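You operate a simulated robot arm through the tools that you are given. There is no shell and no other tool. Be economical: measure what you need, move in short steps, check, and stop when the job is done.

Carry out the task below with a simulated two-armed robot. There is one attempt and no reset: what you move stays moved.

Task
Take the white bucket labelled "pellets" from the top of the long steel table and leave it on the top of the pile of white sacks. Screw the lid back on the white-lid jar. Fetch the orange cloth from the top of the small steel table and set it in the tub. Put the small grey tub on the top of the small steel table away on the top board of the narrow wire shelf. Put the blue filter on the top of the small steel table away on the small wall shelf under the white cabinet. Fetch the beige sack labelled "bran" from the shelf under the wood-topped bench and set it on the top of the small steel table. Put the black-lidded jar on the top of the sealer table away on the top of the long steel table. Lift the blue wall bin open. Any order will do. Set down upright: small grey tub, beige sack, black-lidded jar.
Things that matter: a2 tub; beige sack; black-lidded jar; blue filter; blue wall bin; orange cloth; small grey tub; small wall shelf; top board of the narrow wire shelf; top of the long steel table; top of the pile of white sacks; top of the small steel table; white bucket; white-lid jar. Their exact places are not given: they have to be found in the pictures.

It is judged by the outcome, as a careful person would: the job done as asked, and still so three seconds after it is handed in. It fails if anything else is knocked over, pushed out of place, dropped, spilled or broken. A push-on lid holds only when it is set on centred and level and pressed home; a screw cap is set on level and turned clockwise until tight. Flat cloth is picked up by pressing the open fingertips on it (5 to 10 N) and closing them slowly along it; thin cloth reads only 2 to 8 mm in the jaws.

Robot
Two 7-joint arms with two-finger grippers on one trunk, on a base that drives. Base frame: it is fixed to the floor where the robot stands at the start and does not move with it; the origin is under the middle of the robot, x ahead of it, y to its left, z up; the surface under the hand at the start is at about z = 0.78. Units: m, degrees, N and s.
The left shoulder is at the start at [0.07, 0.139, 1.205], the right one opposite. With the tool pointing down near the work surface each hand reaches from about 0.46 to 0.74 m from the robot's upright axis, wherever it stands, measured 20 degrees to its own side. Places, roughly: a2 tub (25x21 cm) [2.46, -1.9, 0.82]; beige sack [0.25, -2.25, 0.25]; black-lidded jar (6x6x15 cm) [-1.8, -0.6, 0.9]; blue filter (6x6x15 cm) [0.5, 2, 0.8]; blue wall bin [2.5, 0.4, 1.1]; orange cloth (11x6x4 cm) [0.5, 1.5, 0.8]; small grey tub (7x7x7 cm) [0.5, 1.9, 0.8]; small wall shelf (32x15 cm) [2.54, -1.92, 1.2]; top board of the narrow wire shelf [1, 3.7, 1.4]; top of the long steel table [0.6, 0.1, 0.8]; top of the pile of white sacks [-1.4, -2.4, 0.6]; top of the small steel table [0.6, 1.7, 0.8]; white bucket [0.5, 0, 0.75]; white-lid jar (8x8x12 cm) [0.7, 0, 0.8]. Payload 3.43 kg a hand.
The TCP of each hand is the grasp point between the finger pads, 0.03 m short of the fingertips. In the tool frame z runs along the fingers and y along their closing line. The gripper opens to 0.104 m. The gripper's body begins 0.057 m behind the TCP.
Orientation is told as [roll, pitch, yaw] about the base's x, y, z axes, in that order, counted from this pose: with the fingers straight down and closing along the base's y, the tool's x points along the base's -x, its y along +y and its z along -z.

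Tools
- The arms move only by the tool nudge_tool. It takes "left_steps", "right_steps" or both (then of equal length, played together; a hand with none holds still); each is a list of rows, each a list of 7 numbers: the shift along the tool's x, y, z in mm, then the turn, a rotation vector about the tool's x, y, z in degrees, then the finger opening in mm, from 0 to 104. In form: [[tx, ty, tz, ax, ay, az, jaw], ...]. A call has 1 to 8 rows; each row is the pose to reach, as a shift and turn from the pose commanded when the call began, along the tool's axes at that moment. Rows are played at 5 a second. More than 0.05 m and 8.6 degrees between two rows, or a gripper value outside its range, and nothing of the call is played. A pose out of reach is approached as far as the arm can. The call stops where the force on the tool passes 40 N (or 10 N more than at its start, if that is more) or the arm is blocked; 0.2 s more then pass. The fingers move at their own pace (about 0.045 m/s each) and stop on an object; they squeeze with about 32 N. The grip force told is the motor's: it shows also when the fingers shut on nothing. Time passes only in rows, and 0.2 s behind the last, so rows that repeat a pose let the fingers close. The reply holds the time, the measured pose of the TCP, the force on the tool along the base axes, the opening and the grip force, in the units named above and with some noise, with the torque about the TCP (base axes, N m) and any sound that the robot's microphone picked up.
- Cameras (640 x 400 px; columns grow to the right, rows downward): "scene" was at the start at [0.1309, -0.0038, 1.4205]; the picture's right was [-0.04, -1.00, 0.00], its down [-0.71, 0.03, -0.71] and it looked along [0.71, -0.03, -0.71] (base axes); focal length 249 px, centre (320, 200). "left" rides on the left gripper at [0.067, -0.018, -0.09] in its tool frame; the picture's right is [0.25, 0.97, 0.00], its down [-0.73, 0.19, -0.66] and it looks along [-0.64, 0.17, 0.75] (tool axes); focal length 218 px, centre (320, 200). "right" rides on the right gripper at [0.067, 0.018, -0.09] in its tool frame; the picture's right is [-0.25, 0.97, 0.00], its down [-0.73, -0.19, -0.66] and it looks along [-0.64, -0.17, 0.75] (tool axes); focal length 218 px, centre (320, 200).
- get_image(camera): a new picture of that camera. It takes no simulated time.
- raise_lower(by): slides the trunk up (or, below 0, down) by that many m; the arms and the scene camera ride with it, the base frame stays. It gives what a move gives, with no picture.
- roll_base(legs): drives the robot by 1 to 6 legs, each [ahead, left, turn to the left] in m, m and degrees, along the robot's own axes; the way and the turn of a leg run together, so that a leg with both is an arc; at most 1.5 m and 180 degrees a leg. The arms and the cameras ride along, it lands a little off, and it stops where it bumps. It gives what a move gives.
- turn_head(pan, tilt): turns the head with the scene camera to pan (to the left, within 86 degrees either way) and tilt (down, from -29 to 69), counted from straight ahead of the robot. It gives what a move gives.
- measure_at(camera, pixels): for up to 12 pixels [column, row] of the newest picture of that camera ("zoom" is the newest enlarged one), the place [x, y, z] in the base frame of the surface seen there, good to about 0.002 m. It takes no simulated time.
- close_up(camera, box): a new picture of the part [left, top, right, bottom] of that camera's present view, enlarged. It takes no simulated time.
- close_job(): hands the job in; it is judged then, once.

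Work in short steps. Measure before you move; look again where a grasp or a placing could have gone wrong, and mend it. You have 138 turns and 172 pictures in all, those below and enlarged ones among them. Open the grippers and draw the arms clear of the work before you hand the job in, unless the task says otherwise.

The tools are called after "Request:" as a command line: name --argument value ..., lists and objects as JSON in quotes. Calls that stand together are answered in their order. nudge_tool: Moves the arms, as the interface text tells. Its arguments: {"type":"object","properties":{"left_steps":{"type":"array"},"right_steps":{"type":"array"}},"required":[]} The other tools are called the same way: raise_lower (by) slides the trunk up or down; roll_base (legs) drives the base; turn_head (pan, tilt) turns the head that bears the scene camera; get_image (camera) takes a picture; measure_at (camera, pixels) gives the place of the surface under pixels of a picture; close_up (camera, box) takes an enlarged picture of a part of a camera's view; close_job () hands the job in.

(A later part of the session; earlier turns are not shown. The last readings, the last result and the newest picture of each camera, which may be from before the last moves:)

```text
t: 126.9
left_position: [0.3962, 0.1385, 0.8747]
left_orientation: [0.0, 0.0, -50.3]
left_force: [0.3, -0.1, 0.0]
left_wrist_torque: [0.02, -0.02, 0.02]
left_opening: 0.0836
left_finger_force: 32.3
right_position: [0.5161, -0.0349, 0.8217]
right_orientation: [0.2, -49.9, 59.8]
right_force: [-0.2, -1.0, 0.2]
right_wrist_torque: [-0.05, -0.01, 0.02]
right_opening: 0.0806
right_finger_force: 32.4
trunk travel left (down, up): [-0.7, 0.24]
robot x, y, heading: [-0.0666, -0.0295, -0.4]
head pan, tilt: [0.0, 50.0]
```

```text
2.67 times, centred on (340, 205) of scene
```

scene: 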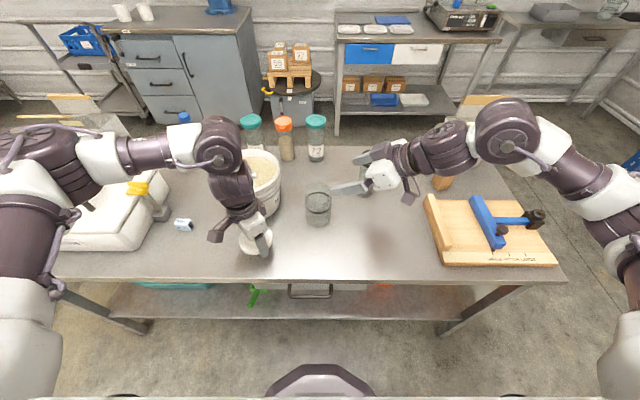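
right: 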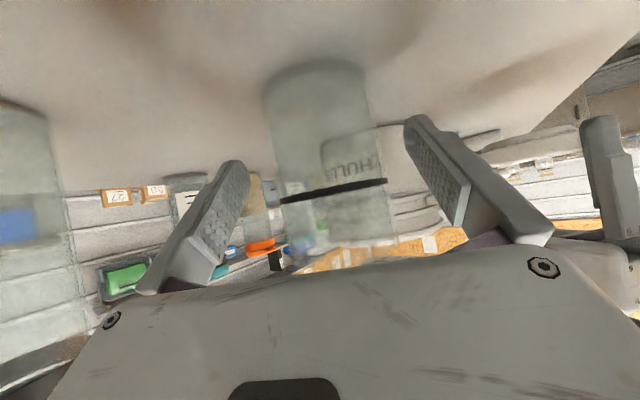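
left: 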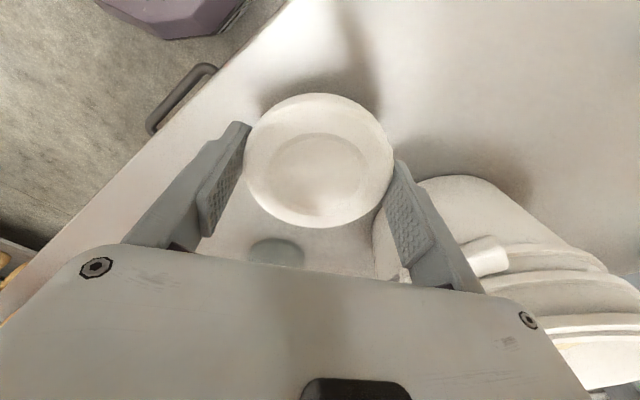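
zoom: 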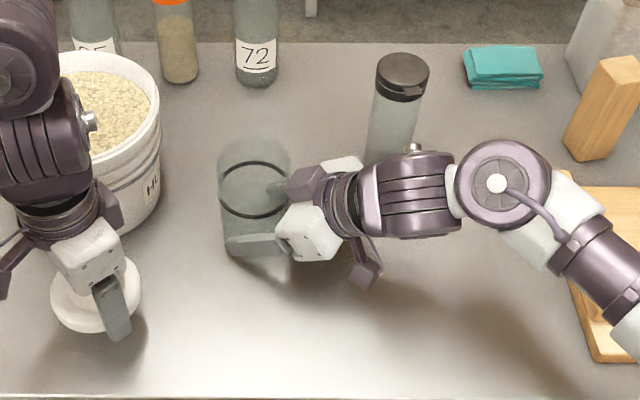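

Jar gripped; it appears shifted slightly. Measure its ring for position and level.

Request:
close_up --camera "scene" --box '[285, 165, 355, 235]'

Request:
measure_at --camera "scene" --pixels '[[302.5, 200], [328.5, 196], [315, 211], [315, 191.5], [309, 210], [322, 209], [308, 193], [322, 192]]'

```text
5.71 times, centred on (320, 200) of scene
```

zoom: 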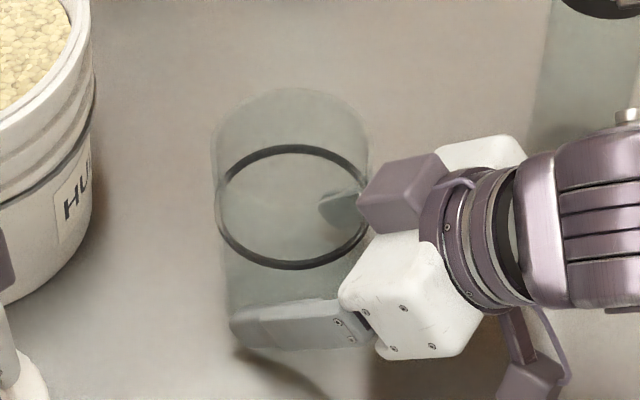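

```text
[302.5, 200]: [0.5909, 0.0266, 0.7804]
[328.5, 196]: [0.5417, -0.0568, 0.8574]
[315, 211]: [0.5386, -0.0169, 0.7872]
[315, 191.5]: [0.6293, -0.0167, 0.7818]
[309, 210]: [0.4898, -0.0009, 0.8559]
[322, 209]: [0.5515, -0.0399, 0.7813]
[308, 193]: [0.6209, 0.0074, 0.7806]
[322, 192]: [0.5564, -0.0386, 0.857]
```

Request:
measure_at --camera "zoom" --pixels '[[295, 149], [290, 265], [235, 243], [240, 163], [340, 158], [345, 250], [260, 258], [320, 151], [222, 225], [365, 225], [290, 91], [310, 266]]'

```text
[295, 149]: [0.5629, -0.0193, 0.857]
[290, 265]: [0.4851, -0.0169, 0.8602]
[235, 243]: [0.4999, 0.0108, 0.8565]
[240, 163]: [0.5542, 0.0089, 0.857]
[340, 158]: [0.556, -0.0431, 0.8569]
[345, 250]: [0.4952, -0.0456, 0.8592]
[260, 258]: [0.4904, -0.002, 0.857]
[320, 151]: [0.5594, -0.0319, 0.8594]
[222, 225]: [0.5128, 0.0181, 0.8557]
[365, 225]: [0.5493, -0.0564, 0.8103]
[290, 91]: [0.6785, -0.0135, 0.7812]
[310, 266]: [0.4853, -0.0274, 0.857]
```

Jar's ring centre is (0.525,−0.0185), level. Carry the lid above it, turning to yaw −85.

Request:
nudge_tool --left_steps '[[0, 0, -45, 0, 0, 5, 60], [0, 0, -90, 0, 0, 10, 60], [-41, -1, -90, 0, 0, 15, 60], [-82, -2, -90, 0, 0, 20, 60], [-123, -3, -90, 0, 0, 25, 60], [-164, -4, -90, 0, 0, 30, 60], [-205, -5, -90, 0, 0, 35, 60], [-205, -5, -90, 0, 0, 35, 60]]'

Request:
get_image --camera "left"

Request:
close_up --camera "scene" --box '[260, 120, 400, 240]'

```text
t: 128.7
left_position: [0.5241, -0.0221, 0.9634]
left_orientation: [-0.2, -0.1, -85.5]
left_force: [-0.7, 0.9, -0.1]
left_wrist_torque: [-0.02, 0.02, 0.03]
left_opening: 0.0837
left_finger_force: 31.9
right_position: [0.515, -0.0344, 0.8214]
right_orientation: [0.1, -49.9, 59.8]
right_force: [0.0, 0.2, 0.2]
right_wrist_torque: [-0.07, 0.0, 0.01]
right_opening: 0.0806
right_finger_force: 31.9
trunk travel left (down, up): [-0.7, 0.24]
robot x, y, heading: [-0.0631, -0.0255, -0.4]
head pan, tilt: [0.0, 50.0]
```

```text
116 pictures are left
```

left: 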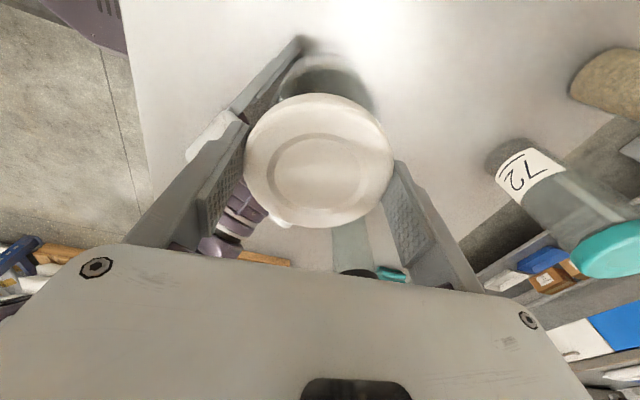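

```text
3.33 times, centred on (330, 180) of scene
```

zoom: 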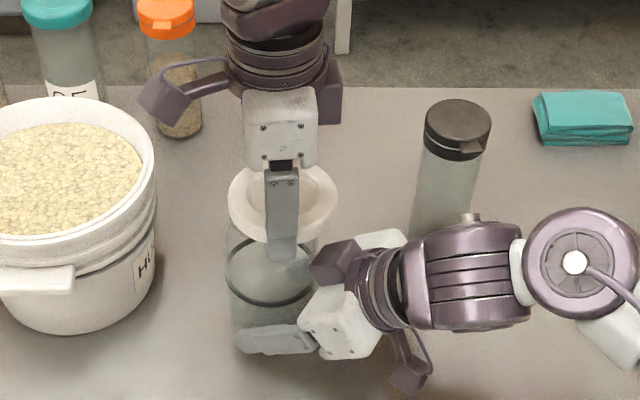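

Request:
measure_at --camera "left" --pixels '[[249, 165], [389, 158], [320, 100], [325, 223], [270, 118], [373, 203], [372, 117], [268, 205]]'

Request:
measure_at --camera "zoom" --pixels '[[228, 275], [262, 304], [240, 295], [315, 275], [290, 298], [235, 250]]'

```text
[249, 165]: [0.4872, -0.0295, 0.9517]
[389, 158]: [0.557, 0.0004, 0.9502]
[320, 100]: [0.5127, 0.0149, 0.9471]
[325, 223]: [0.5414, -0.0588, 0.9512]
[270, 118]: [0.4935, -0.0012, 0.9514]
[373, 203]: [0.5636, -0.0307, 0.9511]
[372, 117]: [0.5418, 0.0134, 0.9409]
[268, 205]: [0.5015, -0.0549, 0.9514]
```

```text
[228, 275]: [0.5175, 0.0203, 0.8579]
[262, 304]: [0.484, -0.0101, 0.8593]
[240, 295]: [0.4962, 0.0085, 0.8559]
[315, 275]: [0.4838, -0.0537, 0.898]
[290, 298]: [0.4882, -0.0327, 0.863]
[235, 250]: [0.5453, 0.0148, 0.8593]
```

Refit shows the lid centred on the TCP at (0.5255,−0.0228); the jar is at (0.5245,−0.0185). Shift 4 mm and lower to contact.

Request:
nudge_tool --left_steps '[[4, -1, 10, 0, 0, 0, 60], [4, -1, 20, 0, 0, 0, 60], [4, -1, 28, 0, 0, 0, 60], [4, -1, 33, 0, 0, 0, 60], [4, -1, 37, 0, 0, 0, 60], [4, -1, 41, 0, 0, 0, 60], [4, -1, 45, 0, 0, 0, 60]]'

Request:
close_up --camera "scene" --box '[260, 120, 400, 240]'

```text
t: 130.3
left_position: [0.5229, -0.0163, 0.9212]
left_orientation: [0.2, -0.1, -85.3]
left_force: [-1.3, 8.3, 36.9]
left_wrist_torque: [-0.1, -0.06, 0.0]
left_opening: 0.0834
left_finger_force: 31.8
right_position: [0.5137, -0.0361, 0.8216]
right_orientation: [-0.1, -49.8, 59.8]
right_force: [5.7, -7.2, -11.4]
right_wrist_torque: [-0.04, 0.57, -0.22]
right_opening: 0.0799
right_finger_force: 31.9
trunk travel left (down, up): [-0.7, 0.24]
robot x, y, heading: [-0.0647, -0.0246, -0.2]
head pan, tilt: [0.0, 50.0]
```

```text
3.33 times, centred on (330, 180) of scene
```

zoom: 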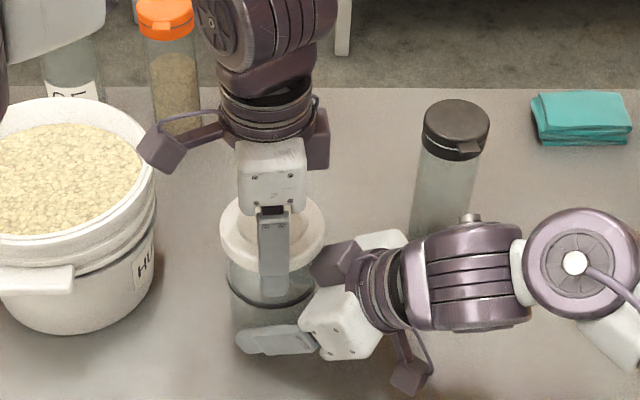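

Lid sits on the jar (TCP z 0.921, 37 N). Turn clockwise from above 64°, easing the pressure slightly.

Request:
nudge_tool --left_steps '[[0, 0, -1, 0, 0, 8, 60], [0, 0, -1, 0, 0, 16, 60], [0, 0, -1, 0, 0, 24, 60], [0, 0, -1, 0, 0, 32, 60], [0, 0, -1, 0, 0, 40, 60], [0, 0, -1, 0, 0, 48, 60], [0, 0, -1, 0, 0, 56, 60], [0, 0, -1, 0, 0, 64, 60]]'

Request:
close_up --camera "scene" --box '[260, 120, 400, 240]'

```text
t: 132.1
left_position: [0.5243, -0.0167, 0.9215]
left_orientation: [0.0, 0.0, -149.5]
left_force: [15.5, 5.4, 7.3]
left_wrist_torque: [0.22, -0.05, 0.07]
left_opening: 0.0835
left_finger_force: 32.2
right_position: [0.5133, -0.0341, 0.8235]
right_orientation: [0.1, -50.1, 60.0]
right_force: [-18.9, -7.3, -0.3]
right_wrist_torque: [0.05, -1.07, 0.09]
right_opening: 0.079
right_finger_force: 32.4
trunk travel left (down, up): [-0.7, 0.24]
robot x, y, heading: [-0.0661, -0.0286, -0.4]
head pan, tilt: [0.0, 50.0]
```

```text
3.33 times, centred on (330, 180) of scene
```

zoom: 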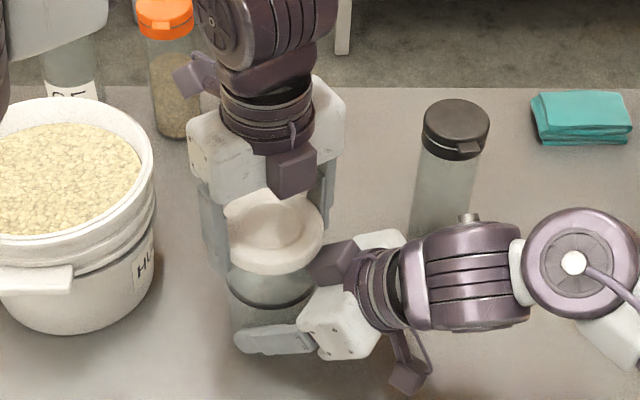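

It turned freely with little torque. Regrasp: open, turn back ~60°.

Request:
nudge_tool --left_steps '[[0, 0, -1, 0, 0, 0, 104], [0, 0, -1, 0, 0, -8.5, 104], [0, 0, -1, 0, 0, -17, 104], [0, 0, -1, 0, 0, -25.5, 104], [0, 0, -1, 0, 0, -34, 104], [0, 0, -1, 0, 0, -42.5, 104], [0, 0, -1, 0, 0, -51, 104], [0, 0, -1, 0, 0, -59.5, 104]]'

Request:
get_image --camera "left"

Request:
close_up --camera "scene" --box '[260, 120, 400, 240]'

```text
t: 133.9
left_position: [0.5246, -0.0176, 0.9214]
left_orientation: [-0.1, 0.0, -89.7]
left_force: [0.1, 0.9, -0.4]
left_wrist_torque: [0.01, 0.03, 0.02]
left_opening: 0.1041
left_finger_force: 0.1
right_position: [0.5157, -0.0348, 0.8223]
right_orientation: [0.0, -50.0, 59.8]
right_force: [4.4, 0.5, 9.9]
right_wrist_torque: [-0.2, -0.13, 0.06]
right_opening: 0.0766
right_finger_force: 31.6
trunk travel left (down, up): [-0.7, 0.24]
robot x, y, heading: [-0.067, -0.0282, -0.2]
head pan, tilt: [0.0, 50.0]
```

```text
112 pictures are left
```

left: 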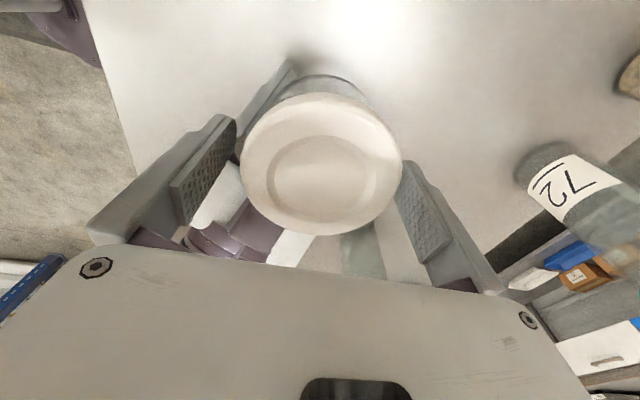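

```text
3.33 times, centred on (330, 180) of scene
```

zoom: 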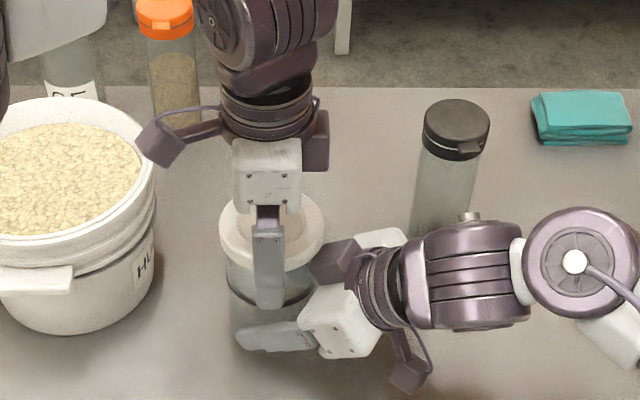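

Request:
measure_at --camera "left" --pixels '[[247, 165], [395, 160], [322, 103], [325, 230], [265, 120], [375, 210], [380, 120], [268, 213]]'

```text
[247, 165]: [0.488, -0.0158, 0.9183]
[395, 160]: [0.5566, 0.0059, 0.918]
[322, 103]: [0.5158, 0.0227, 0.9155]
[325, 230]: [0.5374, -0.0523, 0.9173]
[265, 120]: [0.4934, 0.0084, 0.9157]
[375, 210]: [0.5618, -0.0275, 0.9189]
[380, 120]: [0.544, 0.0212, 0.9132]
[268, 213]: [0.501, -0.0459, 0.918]
```

Lid top is at z≈0.918, level, centre ≈(0.525,−0.0145), resting at the rim. Check the jar's ring position now.

Request:
close_up --camera "scene" --box '[295, 170, 345, 225]'

Request:
measure_at --camera "zoom" --pixels '[[165, 180], [190, 225], [245, 235], [270, 255], [340, 245], [140, 180], [385, 200], [150, 110]]'

```text
7.27 times, centred on (320, 198) of scene
```

zoom: 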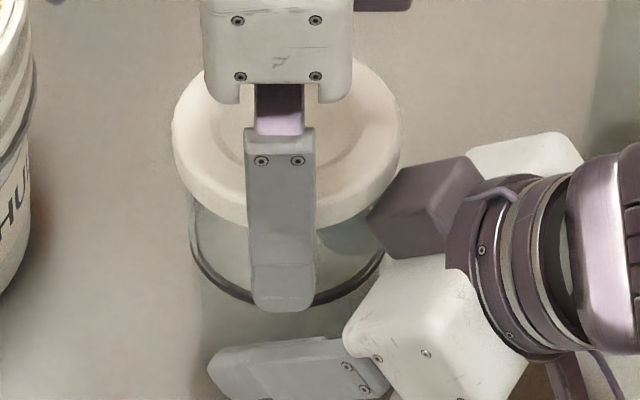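

```text
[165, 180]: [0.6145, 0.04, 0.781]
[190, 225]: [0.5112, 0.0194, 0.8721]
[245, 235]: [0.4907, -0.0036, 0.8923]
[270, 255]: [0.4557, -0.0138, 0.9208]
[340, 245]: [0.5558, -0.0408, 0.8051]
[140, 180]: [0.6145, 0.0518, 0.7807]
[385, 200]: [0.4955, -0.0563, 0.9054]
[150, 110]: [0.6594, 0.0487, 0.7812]
```

Request:
measure_at --camera "zoom" --pixels '[[193, 240], [201, 262], [215, 278], [235, 293], [320, 298], [345, 288], [370, 268], [380, 255], [178, 150], [185, 185]]'

```text
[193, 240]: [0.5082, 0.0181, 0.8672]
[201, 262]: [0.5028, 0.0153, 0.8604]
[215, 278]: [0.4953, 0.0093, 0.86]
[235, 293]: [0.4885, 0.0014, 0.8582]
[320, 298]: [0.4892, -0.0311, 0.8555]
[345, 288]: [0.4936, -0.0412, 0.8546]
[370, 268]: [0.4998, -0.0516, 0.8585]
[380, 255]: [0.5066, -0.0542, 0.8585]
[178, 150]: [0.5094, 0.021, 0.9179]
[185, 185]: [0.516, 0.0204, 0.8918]
```

Jar (0.524,−0.017) and lid agree within 2 mm. Regrip and turn clockwise with slight downward push.

Request:
nudge_tool --left_steps '[[1, 0, 0, 0, 0, -7, 104], [1, 0, 0, 0, 0, -7, 60], [1, 0, 1, 0, 0, -7, 60], [1, 0, 2, 0, 0, 1, 60], [1, 0, 2, 0, 0, 9, 60], [1, 0, 2, 0, 0, 17, 60], [1, 0, 2, 0, 0, 25, 60], [1, 0, 2, 0, 0, 33, 60]]'

Request:
nudge_tool --left_steps '[[0, 0, 1, 0, 0, 8, 60], [0, 0, 1, 0, 0, 16, 60], [0, 0, 1, 0, 0, 24, 60], [0, 0, 1, 0, 0, 32, 60]]'

Request:
get_image --camera "left"

```text
t: 135.7
left_position: [0.5244, -0.0171, 0.9211]
left_orientation: [0.0, 0.0, -122.9]
left_force: [11.3, 3.2, 12.0]
left_wrist_torque: [0.07, -0.07, 0.02]
left_opening: 0.0841
left_finger_force: 31.5
right_position: [0.5126, -0.0358, 0.8228]
right_orientation: [0.1, -50.0, 59.9]
right_force: [-1.2, -1.9, 12.2]
right_wrist_torque: [0.24, -0.64, 0.05]
right_opening: 0.0762
right_finger_force: 32.0
trunk travel left (down, up): [-0.7, 0.24]
robot x, y, heading: [-0.0652, -0.0301, -0.5]
head pan, tilt: [0.0, 50.0]
```

```text
t: 136.7
left_position: [0.5247, -0.0165, 0.9202]
left_orientation: [0.0, 0.0, -154.9]
left_force: [15.8, -1.0, 12.8]
left_wrist_torque: [-0.03, -0.42, 0.05]
left_opening: 0.0841
left_finger_force: 32.1
right_position: [0.5135, -0.0351, 0.823]
right_orientation: [0.1, -50.1, 60.0]
right_force: [-7.4, -0.5, 12.0]
right_wrist_torque: [0.09, -0.94, 0.09]
right_opening: 0.0761
right_finger_force: 31.9
trunk travel left (down, up): [-0.7, 0.24]
robot x, y, heading: [-0.0665, -0.0286, -0.2]
head pan, tilt: [0.0, 50.0]
```

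```text
109 pictures are left
```

left: 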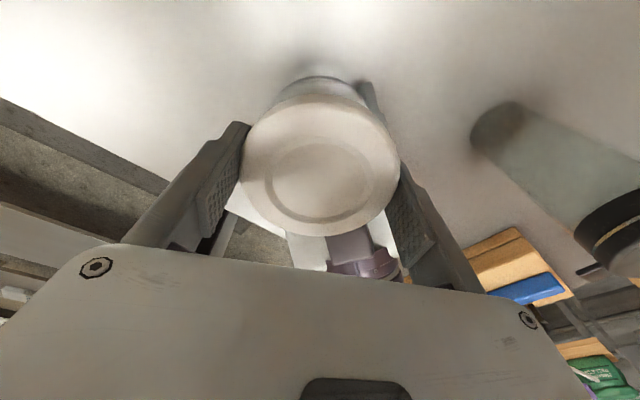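

Request:
measure_at --camera "left" --pixels '[[250, 165], [392, 165], [322, 105], [322, 230], [272, 125], [375, 210], [320, 165]]'

```text
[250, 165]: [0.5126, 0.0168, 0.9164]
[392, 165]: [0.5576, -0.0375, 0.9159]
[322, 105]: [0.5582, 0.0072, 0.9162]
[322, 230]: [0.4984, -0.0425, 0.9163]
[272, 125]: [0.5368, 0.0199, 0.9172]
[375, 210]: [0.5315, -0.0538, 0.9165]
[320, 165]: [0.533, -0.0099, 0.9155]
```

Lid top now ≈0.9164 and level, so it seems to be threading down. Do another full regrasp-and-turn cycle twice.

Request:
nudge_tool --left_steps '[[0, 0, -1, 0, 0, 0, 104], [0, 0, -1, 0, 0, -8.5, 104], [0, 0, -1, 0, 0, -17, 104], [0, 0, -1, 0, 0, -25.5, 104], [0, 0, -1, 0, 0, -34, 104], [0, 0, -1, 0, 0, -42.5, 104], [0, 0, -1, 0, 0, -51, 104], [0, 0, -1, 0, 0, -59.5, 104]]'

Request:
nudge_tool --left_steps '[[0, 0, 0, 0, 0, -8, 104], [0, 0, 0, 0, 0, -15, 104], [0, 0, 0, 0, 0, -15, 60], [0, 0, 1, 0, 0, -15, 60], [0, 0, 2, 0, 0, -7, 60], [0, 0, 2, 0, 0, 1, 60], [0, 0, 2, 0, 0, 9, 60], [0, 0, 2, 0, 0, 17, 60]]'

Request:
nudge_tool --left_steps '[[0, 0, 0, 0, 0, 8.4, 60], [0, 0, 0, 0, 0, 16.8, 60], [0, 0, 0, 0, 0, 25, 60], [0, 0, 0, 0, 0, 33.4, 60], [0, 0, 0, 0, 0, 41.5, 60]]'

Request:
nudge_tool --left_steps '[[0, 0, -1, 0, 0, 0, 104], [0, 0, -1, 0, 0, -8.5, 104], [0, 0, -1, 0, 0, -17, 104], [0, 0, -1, 0, 0, -25.5, 104], [0, 0, -1, 0, 0, -34, 104], [0, 0, -1, 0, 0, -42.5, 104], [0, 0, -1, 0, 0, -51, 104], [0, 0, -1, 0, 0, -59.5, 104]]'

Request:
get_image --camera "left"

Request:
measure_at --camera "left" --pixels '[[250, 165], [392, 165], [322, 110], [322, 228], [272, 125], [375, 210], [320, 165]]'

```text
t: 138.5
left_position: [0.5239, -0.0156, 0.9196]
left_orientation: [-0.1, 0.1, -95.1]
left_force: [0.7, 0.1, 0.0]
left_wrist_torque: [0.0, 0.0, 0.01]
left_opening: 0.104
left_finger_force: 0.1
right_position: [0.5137, -0.0362, 0.8229]
right_orientation: [0.0, -49.9, 59.9]
right_force: [-4.2, 0.7, 7.2]
right_wrist_torque: [-0.09, 0.1, -0.01]
right_opening: 0.0763
right_finger_force: 32.1
trunk travel left (down, up): [-0.7, 0.24]
robot x, y, heading: [-0.0662, -0.0271, -0.3]
head pan, tilt: [0.0, 50.0]
```

```text
t: 140.3
left_position: [0.5252, -0.0163, 0.9183]
left_orientation: [0.1, -0.1, -112.3]
left_force: [4.6, -1.5, 18.2]
left_wrist_torque: [-0.13, -0.01, 0.04]
left_opening: 0.0837
left_finger_force: 32.3
right_position: [0.5146, -0.0358, 0.8218]
right_orientation: [0.1, -49.8, 59.8]
right_force: [2.4, 2.2, 0.9]
right_wrist_torque: [-0.15, -0.57, 0.0]
right_opening: 0.076
right_finger_force: 32.3
trunk travel left (down, up): [-0.7, 0.24]
robot x, y, heading: [-0.0622, -0.0272, -0.3]
head pan, tilt: [0.0, 50.0]
```

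```text
t: 141.5
left_position: [0.5247, -0.0172, 0.9185]
left_orientation: [-0.1, 0.1, -154.1]
left_force: [19.9, -0.9, 10.5]
left_wrist_torque: [-0.14, -0.67, 0.08]
left_opening: 0.0836
left_finger_force: 32.1
right_position: [0.512, -0.0354, 0.8218]
right_orientation: [0.2, -50.0, 60.0]
right_force: [-14.4, -2.0, 6.8]
right_wrist_torque: [0.07, -1.0, 0.25]
right_opening: 0.0762
right_finger_force: 32.1
trunk travel left (down, up): [-0.7, 0.24]
robot x, y, heading: [-0.0652, -0.0272, -0.2]
head pan, tilt: [0.0, 50.0]
```

```text
t: 143.3
left_position: [0.5246, -0.0166, 0.9184]
left_orientation: [-0.2, 0.0, -94.2]
left_force: [0.3, 0.2, 0.3]
left_wrist_torque: [-0.01, -0.02, -0.03]
left_opening: 0.1041
left_finger_force: 0.0
right_position: [0.5137, -0.0345, 0.8226]
right_orientation: [0.1, -50.1, 59.8]
right_force: [2.6, -1.0, 6.9]
right_wrist_torque: [-0.07, 0.01, 0.01]
right_opening: 0.076
right_finger_force: 32.6
trunk travel left (down, up): [-0.7, 0.24]
robot x, y, heading: [-0.0656, -0.029, -0.4]
head pan, tilt: [0.0, 50.0]
```

```text
108 pictures are left
```

left: 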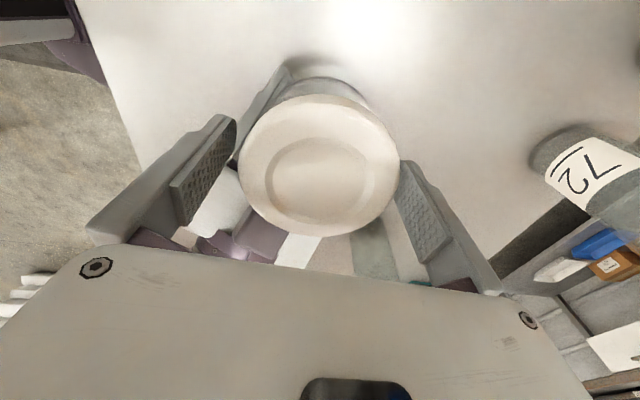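

```text
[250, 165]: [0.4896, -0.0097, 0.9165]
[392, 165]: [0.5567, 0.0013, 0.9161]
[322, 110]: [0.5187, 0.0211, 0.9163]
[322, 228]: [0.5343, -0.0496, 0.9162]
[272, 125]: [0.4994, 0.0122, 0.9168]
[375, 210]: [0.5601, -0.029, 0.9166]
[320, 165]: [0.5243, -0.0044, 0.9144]
```

Lid top stays ≈0.9165. I look from the right hand's camera and scene at the lid/jar joint to see whether it is engaged.

Request:
get_image --camera "right"

Request:
close_up --camera "scene" --box '[295, 170, 345, 225]'

```text
107 pictures are left
```

right: 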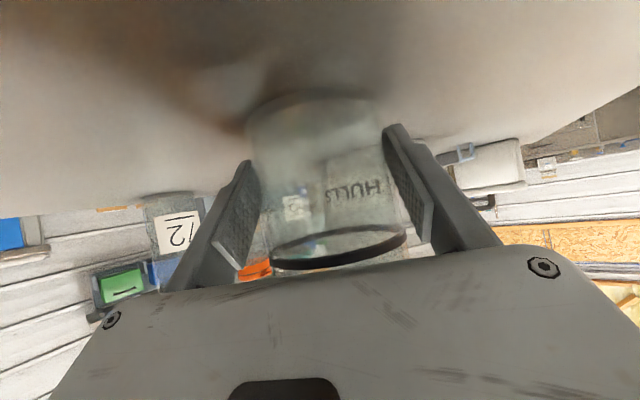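

```text
7.27 times, centred on (320, 198) of scene
```

zoom: 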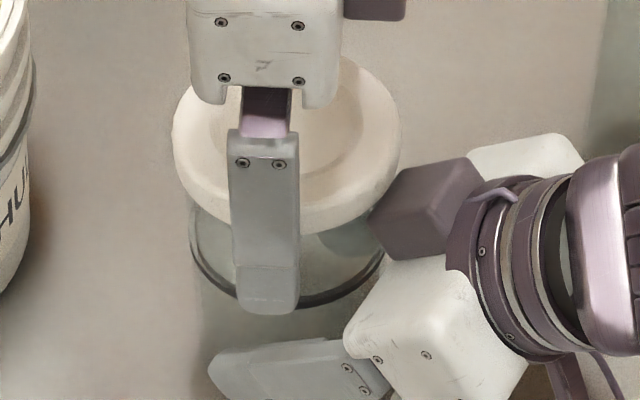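

Request:
nudge_tool --left_steps '[[0, 0, -40, 0, 0, 0, 104], [40, 0, -80, 0, 0, 0, 104], [85, 0, -90, 0, 0, 0, 104]]'

Request:
close_up --camera "scene" --box '[295, 170, 345, 225]'

Request:
measure_at --camera "zoom" --pixels '[[178, 150], [398, 145], [290, 60], [287, 205], [287, 225], [230, 185], [345, 185], [288, 301], [215, 278], [365, 275], [250, 75], [330, 75]]'

```text
refused: row 2 steps farther than a row can; nothing moved
```

```text
7.27 times, centred on (320, 198) of scene
```

zoom: 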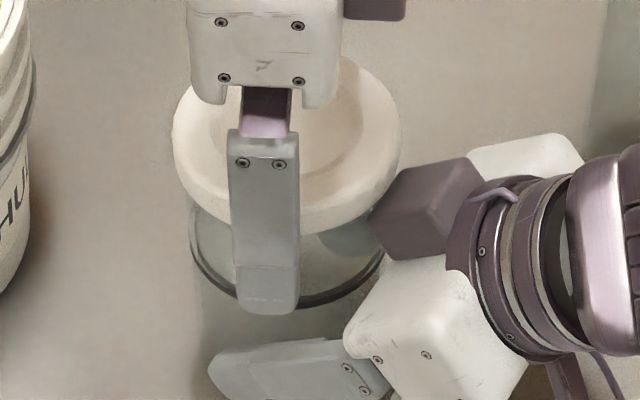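

```text
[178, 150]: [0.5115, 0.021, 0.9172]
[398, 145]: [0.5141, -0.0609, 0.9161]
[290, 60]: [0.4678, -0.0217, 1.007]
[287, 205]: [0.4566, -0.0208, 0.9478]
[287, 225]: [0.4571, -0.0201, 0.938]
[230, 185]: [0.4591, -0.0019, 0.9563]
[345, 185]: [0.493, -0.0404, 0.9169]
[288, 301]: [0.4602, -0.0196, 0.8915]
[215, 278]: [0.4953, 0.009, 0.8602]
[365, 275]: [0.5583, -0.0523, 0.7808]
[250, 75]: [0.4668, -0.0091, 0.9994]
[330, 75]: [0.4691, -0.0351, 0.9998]
```

Request:
nudge_tool --left_steps '[[0, 0, -40, 0, 0, 0, 104], [30, 0, -75, 0, 0, 0, 104], [65, 0, -95, 0, 0, 0, 104], [105, 0, -95, 0, 0, 0, 104]]'

Request:
close_up --camera "scene" --box '[295, 170, 345, 225]'

Request:
measure_at --camera "zoom" --pixels '[[178, 145], [398, 145], [290, 60], [287, 198], [230, 187], [345, 187], [288, 301], [210, 272], [365, 275], [240, 75], [340, 75], [288, 222]]'

```text
t: 144.3
left_position: [0.5328, 0.0897, 1.0133]
left_orientation: [-0.1, -0.1, -94.4]
left_force: [0.3, 0.6, -0.3]
left_wrist_torque: [-0.01, 0.01, -0.02]
left_opening: 0.1039
left_finger_force: 0.0
right_position: [0.5137, -0.0337, 0.8231]
right_orientation: [0.0, -49.9, 59.7]
right_force: [0.7, -1.0, 6.0]
right_wrist_torque: [0.3, -0.16, -0.09]
right_opening: 0.0763
right_finger_force: 31.8
trunk travel left (down, up): [-0.7, 0.24]
robot x, y, heading: [-0.0663, -0.0268, -0.0]
head pan, tilt: [0.0, 50.0]
```

```text
7.27 times, centred on (320, 198) of scene
```

zoom: 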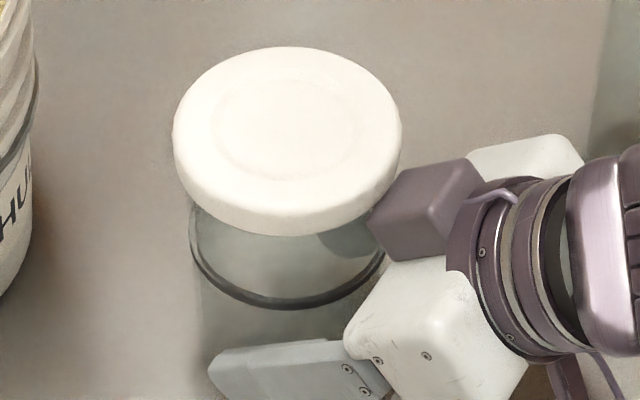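

```text
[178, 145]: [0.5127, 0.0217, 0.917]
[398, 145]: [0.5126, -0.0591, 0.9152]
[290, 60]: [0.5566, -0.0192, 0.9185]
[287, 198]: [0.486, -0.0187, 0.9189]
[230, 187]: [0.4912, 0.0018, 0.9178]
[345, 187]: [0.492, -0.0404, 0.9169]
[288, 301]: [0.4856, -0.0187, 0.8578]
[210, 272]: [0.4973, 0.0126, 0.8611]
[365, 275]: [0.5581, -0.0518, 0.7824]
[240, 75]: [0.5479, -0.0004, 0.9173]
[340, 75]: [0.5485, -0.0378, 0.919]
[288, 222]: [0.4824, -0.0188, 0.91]
```

Request:
measure_at --camera "zoom" --pixels '[[375, 212], [385, 222], [372, 240], [400, 190], [440, 170], [400, 240], [395, 190], [355, 222], [390, 195], [410, 175]]'

Request:
close_up --camera "scene" --box '[310, 185, 340, 218]'

```text
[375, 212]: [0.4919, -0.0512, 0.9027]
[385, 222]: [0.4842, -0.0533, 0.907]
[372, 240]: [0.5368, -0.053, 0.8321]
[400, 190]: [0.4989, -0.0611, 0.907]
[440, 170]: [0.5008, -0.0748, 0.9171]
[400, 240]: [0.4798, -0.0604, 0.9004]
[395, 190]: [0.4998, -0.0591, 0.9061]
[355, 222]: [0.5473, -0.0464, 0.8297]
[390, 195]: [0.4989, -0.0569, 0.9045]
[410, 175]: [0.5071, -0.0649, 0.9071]
```

```text
12.12 times, centred on (325, 202) of scene
```

zoom: 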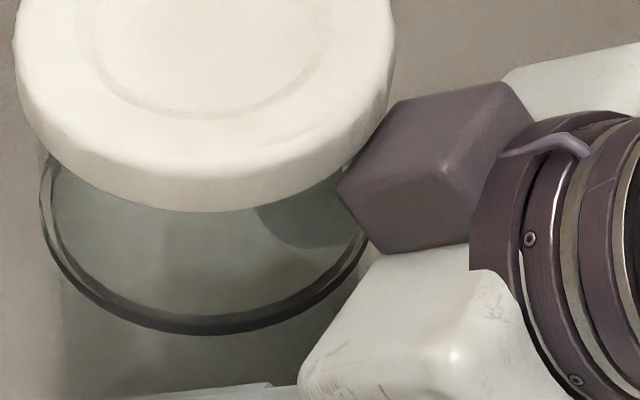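

Lid and jar look concentric within ~1 mm, so the thread start may simply not have been reached yet. Return, regrip, and turn on with more downward push.

Request:
nudge_tool --left_steps '[[-40, 0, 0, 0, 0, 0, 104], [-75, 0, 20, 0, 0, -4, 104], [-105, 0, 55, 0, 0, -8, 104], [-105, 0, 95, 0, 0, -12, 104], [-105, 0, 97, 0, 0, -12, 60], [-105, 0, 97, 0, 0, -12, 60], [-105, 0, 99, 0, 0, -12, 60], [-105, 0, 100, 0, 0, -6, 60]]'

Request:
nudge_tool --left_steps '[[0, 0, 0, 0, 0, 8, 60], [0, 0, 0, 0, 0, 16, 60], [0, 0, 0, 0, 0, 24, 60], [0, 0, 0, 0, 0, 32, 60], [0, 0, 0, 0, 0, 40, 60], [0, 0, 0, 0, 0, 48, 60], [0, 0, 0, 0, 0, 54, 60]]'

Request:
get_image --camera "left"

Request:
measure_at --camera "left" --pixels '[[255, 165], [388, 165], [322, 110], [322, 225], [275, 125], [370, 205]]'

```text
t: 146.1
left_position: [0.5242, -0.016, 0.9139]
left_orientation: [0.0, -0.1, -88.4]
left_force: [3.6, 0.5, 11.9]
left_wrist_torque: [0.01, 0.03, 0.09]
left_opening: 0.0834
left_finger_force: 32.2
right_position: [0.5147, -0.0355, 0.8215]
right_orientation: [0.0, -49.9, 59.8]
right_force: [0.8, 0.5, 2.4]
right_wrist_torque: [0.06, -0.64, -0.05]
right_opening: 0.0763
right_finger_force: 32.2
trunk travel left (down, up): [-0.7, 0.24]
robot x, y, heading: [-0.066, -0.0272, -0.6]
head pan, tilt: [0.0, 50.0]
```

```text
t: 147.7
left_position: [0.5233, -0.0163, 0.913]
left_orientation: [0.0, -0.2, -142.5]
left_force: [12.8, -8.0, -0.6]
left_wrist_torque: [-0.12, -0.14, 0.91]
left_opening: 0.0836
left_finger_force: 31.7
right_position: [0.5125, -0.0345, 0.8234]
right_orientation: [0.2, -50.0, 60.0]
right_force: [-13.1, 6.3, 6.0]
right_wrist_torque: [-0.53, -0.75, -0.46]
right_opening: 0.0763
right_finger_force: 32.2
trunk travel left (down, up): [-0.7, 0.24]
robot x, y, heading: [-0.0663, -0.0235, -0.2]
head pan, tilt: [0.0, 50.0]
```

```text
102 pictures are left
```

left: 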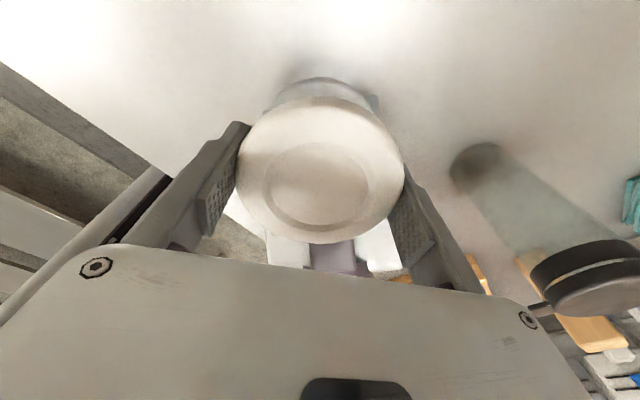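

```text
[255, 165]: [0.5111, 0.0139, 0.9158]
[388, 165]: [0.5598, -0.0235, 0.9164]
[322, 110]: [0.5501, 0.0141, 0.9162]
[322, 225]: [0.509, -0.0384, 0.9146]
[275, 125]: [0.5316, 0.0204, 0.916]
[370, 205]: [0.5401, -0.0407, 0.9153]
```

Torque about the lid axis rose to 0.91 N·m with the vertical force gone: the lid is tightening. Turn a little further to confirm.

Request:
nudge_tool --left_steps '[[0, 0, 0, 0, 0, 5, 60], [0, 0, 0, 0, 0, 10, 60], [0, 0, 0, 0, 0, 10, 60]]'

```text
t: 148.5
left_position: [0.525, -0.0158, 0.9123]
left_orientation: [0.0, -0.1, -152.3]
left_force: [13.2, -7.6, -1.5]
left_wrist_torque: [-0.21, -0.19, 1.64]
left_opening: 0.0838
left_finger_force: 32.0
right_position: [0.5146, -0.0335, 0.8222]
right_orientation: [0.2, -50.0, 59.8]
right_force: [-14.5, 10.0, 5.9]
right_wrist_torque: [-0.27, -0.79, -1.35]
right_opening: 0.0768
right_finger_force: 32.2
trunk travel left (down, up): [-0.7, 0.24]
robot x, y, heading: [-0.0657, -0.0268, -0.3]
head pan, tilt: [0.0, 50.0]
```

1.64 N·m — tight. Release left and rise, then open right and withdraw along its axis.

Request:
nudge_tool --left_steps '[[0, 0, 0, 0, 0, 0, 104], [0, 0, 0, 0, 0, 0, 104], [0, 0, -40, 0, 0, 0, 104], [0, 0, -80, 0, 0, 0, 104], [0, 0, -125, 0, 0, 0, 104], [0, 0, -165, 0, 0, 0, 104]]'

Request:
nudge_tool --right_steps '[[0, 0, 0, 0, 0, 0, 104], [0, 0, 0, 0, 0, 0, 104], [0, 0, -40, 0, 0, 0, 104], [0, 0, -85, 0, 0, 0, 104], [0, 0, -130, 0, 0, 0, 104], [0, 0, -175, 0, 0, 0, 104], [0, 0, -220, 0, 0, 0, 104]]'

Request:
close_up --camera "scene" --box '[220, 120, 420, 270]'

```text
t: 149.9
left_position: [0.5212, -0.0179, 1.0801]
left_orientation: [-0.1, -0.1, -152.3]
left_force: [0.4, 0.0, -0.8]
left_wrist_torque: [0.01, 0.01, -0.02]
left_opening: 0.1041
left_finger_force: 0.1
right_position: [0.5143, -0.0349, 0.8212]
right_orientation: [0.0, -49.9, 59.8]
right_force: [-0.9, -0.2, 2.6]
right_wrist_torque: [0.02, -0.13, 0.02]
right_opening: 0.0761
right_finger_force: 31.6
trunk travel left (down, up): [-0.7, 0.24]
robot x, y, heading: [-0.0625, -0.0284, -0.4]
head pan, tilt: [0.0, 50.0]
```

```text
t: 151.5
left_position: [0.5211, -0.0171, 1.0796]
left_orientation: [-0.1, 0.0, -152.3]
left_force: [0.1, 1.1, 0.2]
left_wrist_torque: [0.0, -0.02, -0.03]
left_opening: 0.104
left_finger_force: 0.1
right_position: [0.4285, -0.1838, 0.9677]
right_orientation: [0.1, -49.9, 59.8]
right_force: [-0.3, 0.0, 1.4]
right_wrist_torque: [0.03, 0.01, 0.01]
right_opening: 0.1039
right_finger_force: 0.0
trunk travel left (down, up): [-0.7, 0.24]
robot x, y, heading: [-0.063, -0.0276, -0.0]
head pan, tilt: [0.0, 50.0]
```

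```text
2.67 times, centred on (320, 195) of scene
```

zoom: 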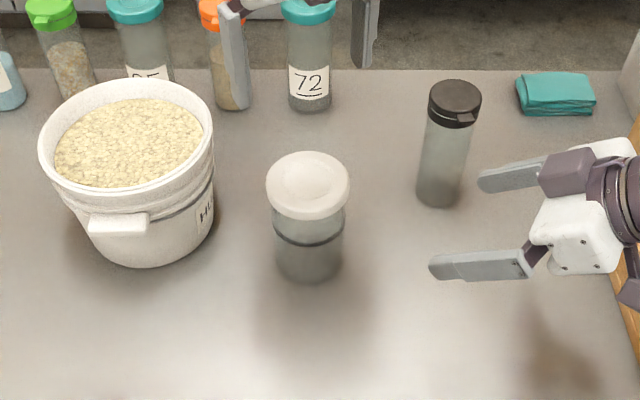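

White-lid jar is closed and everything stands. Bring both hands back to straight-down neutral orientation.

Request:
nudge_tool --left_steps '[[0, 0, 0, 0, 0, -8.5, 104], [0, 0, 0, 0, 0, -17, 104], [0, 0, 0, 0, 0, -25.5, 104], [0, 0, 0, 0, 0, -34, 104], [0, 0, 0, 0, 0, -42.5, 104], [0, 0, 0, 0, 0, -51, 104], [0, 0, 0, 0, 0, -59.5, 104], [0, 0, 0, 0, 0, -68, 104]]' --right_steps '[[0, 0, -15, 0, 8.3, 0, 104], [0, 0, -30, 0, 16.6, 0, 104], [0, 0, -45, 0, 25, 0, 104], [0, 0, -60, 0, 33.3, 0, 104], [0, 0, -75, 0, 41.6, 0, 104], [0, 0, -80, 0, 50, 0, 104], [0, 0, -80, 0, 50, 0, 104], [0, 0, -80, 0, 50, 0, 104]]'

Request:
nudge_tool --left_steps '[[20, -20, 0, 0, 0, -8.5, 104], [50, -30, 0, 0, 0, -17, 104], [80, -30, 0, 0, 0, -25.5, 104], [110, -30, 0, 0, 0, -34, 104], [140, -30, 0, 0, 0, -42.5, 104], [170, -30, 0, 0, 0, -51, 104], [190, -30, 0, 0, 0, -59.5, 104], [200, -30, 0, 0, 0, -68, 104]]' --right_steps '[[0, 0, -10, 0, 0, 7.5, 104], [0, 0, -20, 0, 0, 15, 104], [0, 0, -30, 0, 0, 22.5, 104], [0, 0, -40, 0, 0, 30, 104], [0, 0, -40, 0, 0, 37.5, 104], [0, 0, -40, 0, 0, 45, 104], [0, 0, -40, 0, 0, 52.5, 104], [0, 0, -40, 0, 0, 60, 104]]'

Request:
roll_base --legs '[[-0.28, 0, 0]]'

Request:
turn_head --pan 65 --tilt 25

Request:
get_image --camera "scene"

```text
t: 153.3
left_position: [0.5259, -0.017, 1.0792]
left_orientation: [-0.1, 0.1, -84.2]
left_force: [-0.4, -0.1, 0.1]
left_wrist_torque: [0.03, -0.03, 0.02]
left_opening: 0.104
left_finger_force: 0.0
right_position: [0.3989, -0.2339, 1.0159]
right_orientation: [0.1, 0.1, 59.8]
right_force: [0.4, 0.1, 0.4]
right_wrist_torque: [0.02, 0.0, 0.02]
right_opening: 0.1039
right_finger_force: 0.0
trunk travel left (down, up): [-0.7, 0.24]
robot x, y, heading: [-0.0606, -0.0277, -0.1]
head pan, tilt: [0.0, 50.0]
```

```text
t: 155.1
left_position: [0.4745, 0.1807, 1.0774]
left_orientation: [-0.2, 0.1, -16.2]
left_force: [-0.1, -0.2, 0.1]
left_wrist_torque: [-0.01, -0.01, -0.01]
left_opening: 0.104
left_finger_force: 0.2
right_position: [0.399, -0.2337, 1.0573]
right_orientation: [0.1, 0.1, -0.4]
right_force: [-0.2, -0.3, -0.3]
right_wrist_torque: [-0.01, 0.01, 0.01]
right_opening: 0.1038
right_finger_force: 0.0
trunk travel left (down, up): [-0.7, 0.24]
robot x, y, heading: [-0.0658, -0.0277, -0.4]
head pan, tilt: [0.0, 50.0]
```

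```text
t: 157.1
left_position: [0.195, 0.1831, 1.079]
left_orientation: [-0.1, 0.2, -16.2]
left_force: [-0.5, -0.7, 0.1]
left_wrist_torque: [-0.01, -0.01, 0.01]
left_opening: 0.104
left_finger_force: 0.1
right_position: [0.1194, -0.2317, 1.0555]
right_orientation: [-0.1, 0.2, 0.0]
right_force: [-0.1, 0.0, -0.4]
right_wrist_torque: [0.02, 0.02, 0.0]
right_opening: 0.1041
right_finger_force: 0.1
trunk travel left (down, up): [-0.7, 0.24]
robot x, y, heading: [-0.3432, -0.0251, -0.3]
head pan, tilt: [0.0, 50.0]
```

```text
t: 158.5
left_position: [0.1933, 0.1819, 1.0772]
left_orientation: [0.1, 0.1, -16.1]
left_force: [0.1, -0.4, -0.6]
left_wrist_torque: [0.02, 0.02, -0.01]
left_opening: 0.1039
left_finger_force: 0.0
right_position: [0.1185, -0.2312, 1.057]
right_orientation: [0.0, 0.1, 0.0]
right_force: [0.3, -0.6, -0.3]
right_wrist_torque: [-0.02, 0.0, 0.02]
right_opening: 0.1042
right_finger_force: 0.0
trunk travel left (down, up): [-0.7, 0.24]
robot x, y, heading: [-0.3463, -0.0272, -0.0]
head pan, tilt: [65.0, 25.0]
```

```text
100 pictures are left
```

scene: 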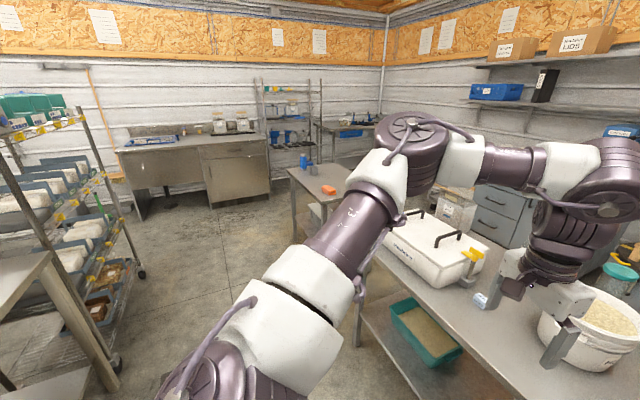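

Request:
measure_at --camera "scene" --pixels '[[118, 360], [140, 272], [60, 300], [295, 180], [300, 225], [345, 165], [328, 190], [303, 162], [360, 340], [275, 170], [370, 250], [290, 90]]'

Request:
close_up --camera "scene" --box '[240, 70, 400, 230]'

```text
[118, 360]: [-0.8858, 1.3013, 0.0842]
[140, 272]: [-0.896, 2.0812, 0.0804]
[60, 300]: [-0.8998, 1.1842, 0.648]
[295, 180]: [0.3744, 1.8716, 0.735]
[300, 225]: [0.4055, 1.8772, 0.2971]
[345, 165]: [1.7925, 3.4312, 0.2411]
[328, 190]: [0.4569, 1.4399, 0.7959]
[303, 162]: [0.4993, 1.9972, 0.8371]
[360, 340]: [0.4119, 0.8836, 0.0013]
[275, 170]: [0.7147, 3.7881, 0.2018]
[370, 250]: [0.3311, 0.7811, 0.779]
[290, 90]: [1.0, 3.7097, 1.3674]
```

```text
2.50 times, centred on (320, 150) of scene
```

zoom: 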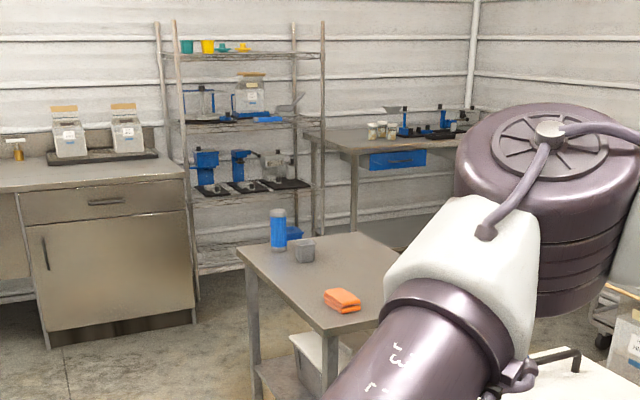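

Small table at x 0.37…, y 1.3–2.1: cloth (0.46,1.44), filter (0.50,2.0), tub near it. Strafe left to y≈1.72.

Request:
roll_base --legs '[[0, 1.0, 0], [0, 0.74, 0], [0.2, 0, 0]]'

Request:
turn_head --pan 0 --tilt 50

Request:
get_image --camera "scene"

```text
t: 168.6
left_position: [0.4005, 1.9475, 1.0786]
left_orientation: [0.0, 0.0, -16.5]
left_force: [-0.5, -0.3, -0.1]
left_wrist_torque: [-0.02, -0.02, 0.02]
left_opening: 0.104
left_finger_force: 0.0
right_position: [0.3235, 1.5327, 1.0579]
right_orientation: [0.1, 0.0, -0.4]
right_force: [0.3, -1.1, 0.6]
right_wrist_torque: [-0.03, -0.03, -0.02]
right_opening: 0.104
right_finger_force: 0.1
trunk travel left (down, up): [-0.7, 0.24]
robot x, y, heading: [-0.1395, 1.739, -0.6]
head pan, tilt: [65.0, 25.0]
```

```text
t: 170.0
left_position: [0.4014, 1.9467, 1.0763]
left_orientation: [0.0, 0.1, -16.4]
left_force: [-0.4, 0.9, -0.1]
left_wrist_torque: [0.02, 0.0, -0.01]
left_opening: 0.104
left_finger_force: 0.2
right_position: [0.3246, 1.5325, 1.0565]
right_orientation: [0.0, 0.0, -0.2]
right_force: [0.0, 0.1, 0.2]
right_wrist_torque: [-0.02, 0.03, 0.03]
right_opening: 0.104
right_finger_force: 0.0
trunk travel left (down, up): [-0.7, 0.24]
robot x, y, heading: [-0.1391, 1.7403, -0.6]
head pan, tilt: [0.0, 50.0]
```

```text
98 pictures are left
```

scene: 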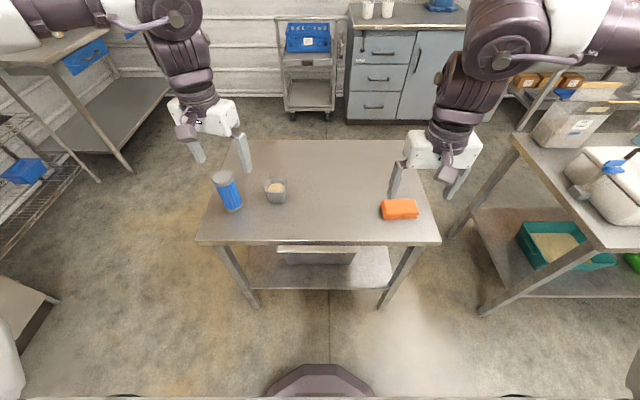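

Request:
close_up --camera "scene" --box '[190, 150, 310, 225]'

Request:
measure_at --camera "zoom" --pixels '[[180, 125], [200, 315], [215, 200], [450, 165], [400, 165], [500, 165], [450, 260], [450, 200], [150, 130], [220, 130], [185, 110]]'

Request:
close_up --camera "scene" --box '[360, 180, 440, 235]'

Request:
measure_at --camera "zoom" --pixels '[[180, 170], [180, 250], [460, 160], [470, 240], [320, 200], [320, 280], [190, 300], [320, 160]]'

```text
5.33 times, centred on (250, 188) of scene
```

zoom: 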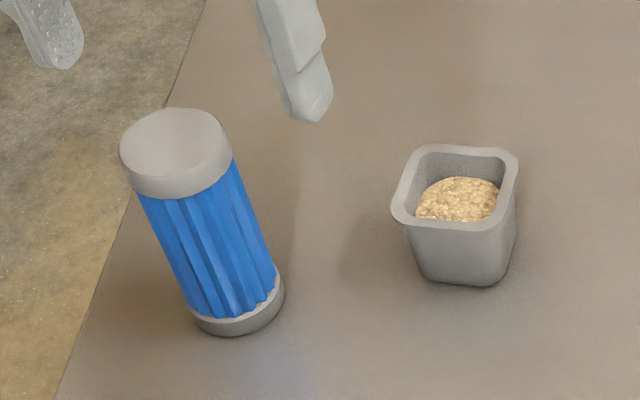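

```text
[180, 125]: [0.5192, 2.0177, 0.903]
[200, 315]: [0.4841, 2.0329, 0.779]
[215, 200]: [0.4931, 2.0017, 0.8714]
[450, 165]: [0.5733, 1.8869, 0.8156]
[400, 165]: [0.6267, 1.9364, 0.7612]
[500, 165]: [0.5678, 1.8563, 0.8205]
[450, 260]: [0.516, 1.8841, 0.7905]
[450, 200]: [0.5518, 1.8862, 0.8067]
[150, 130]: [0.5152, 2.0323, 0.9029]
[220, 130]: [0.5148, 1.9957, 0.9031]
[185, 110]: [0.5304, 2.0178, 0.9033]
```

```text
7.27 times, centred on (400, 208) of scene
```

zoom: 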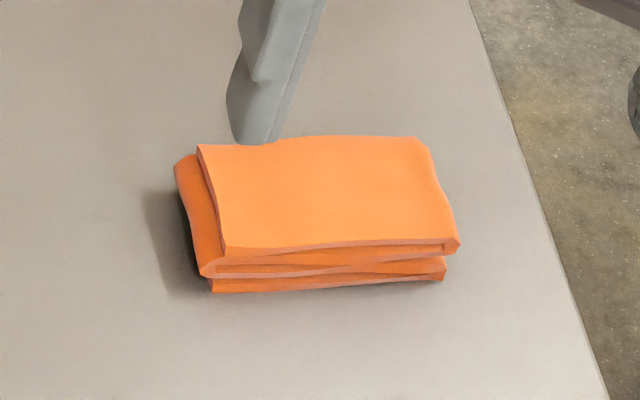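

```text
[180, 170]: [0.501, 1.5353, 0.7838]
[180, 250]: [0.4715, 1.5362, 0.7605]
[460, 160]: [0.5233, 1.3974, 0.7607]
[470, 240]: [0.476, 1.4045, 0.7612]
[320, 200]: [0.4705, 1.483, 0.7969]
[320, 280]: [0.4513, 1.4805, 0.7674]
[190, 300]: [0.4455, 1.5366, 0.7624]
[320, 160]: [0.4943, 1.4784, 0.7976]
```

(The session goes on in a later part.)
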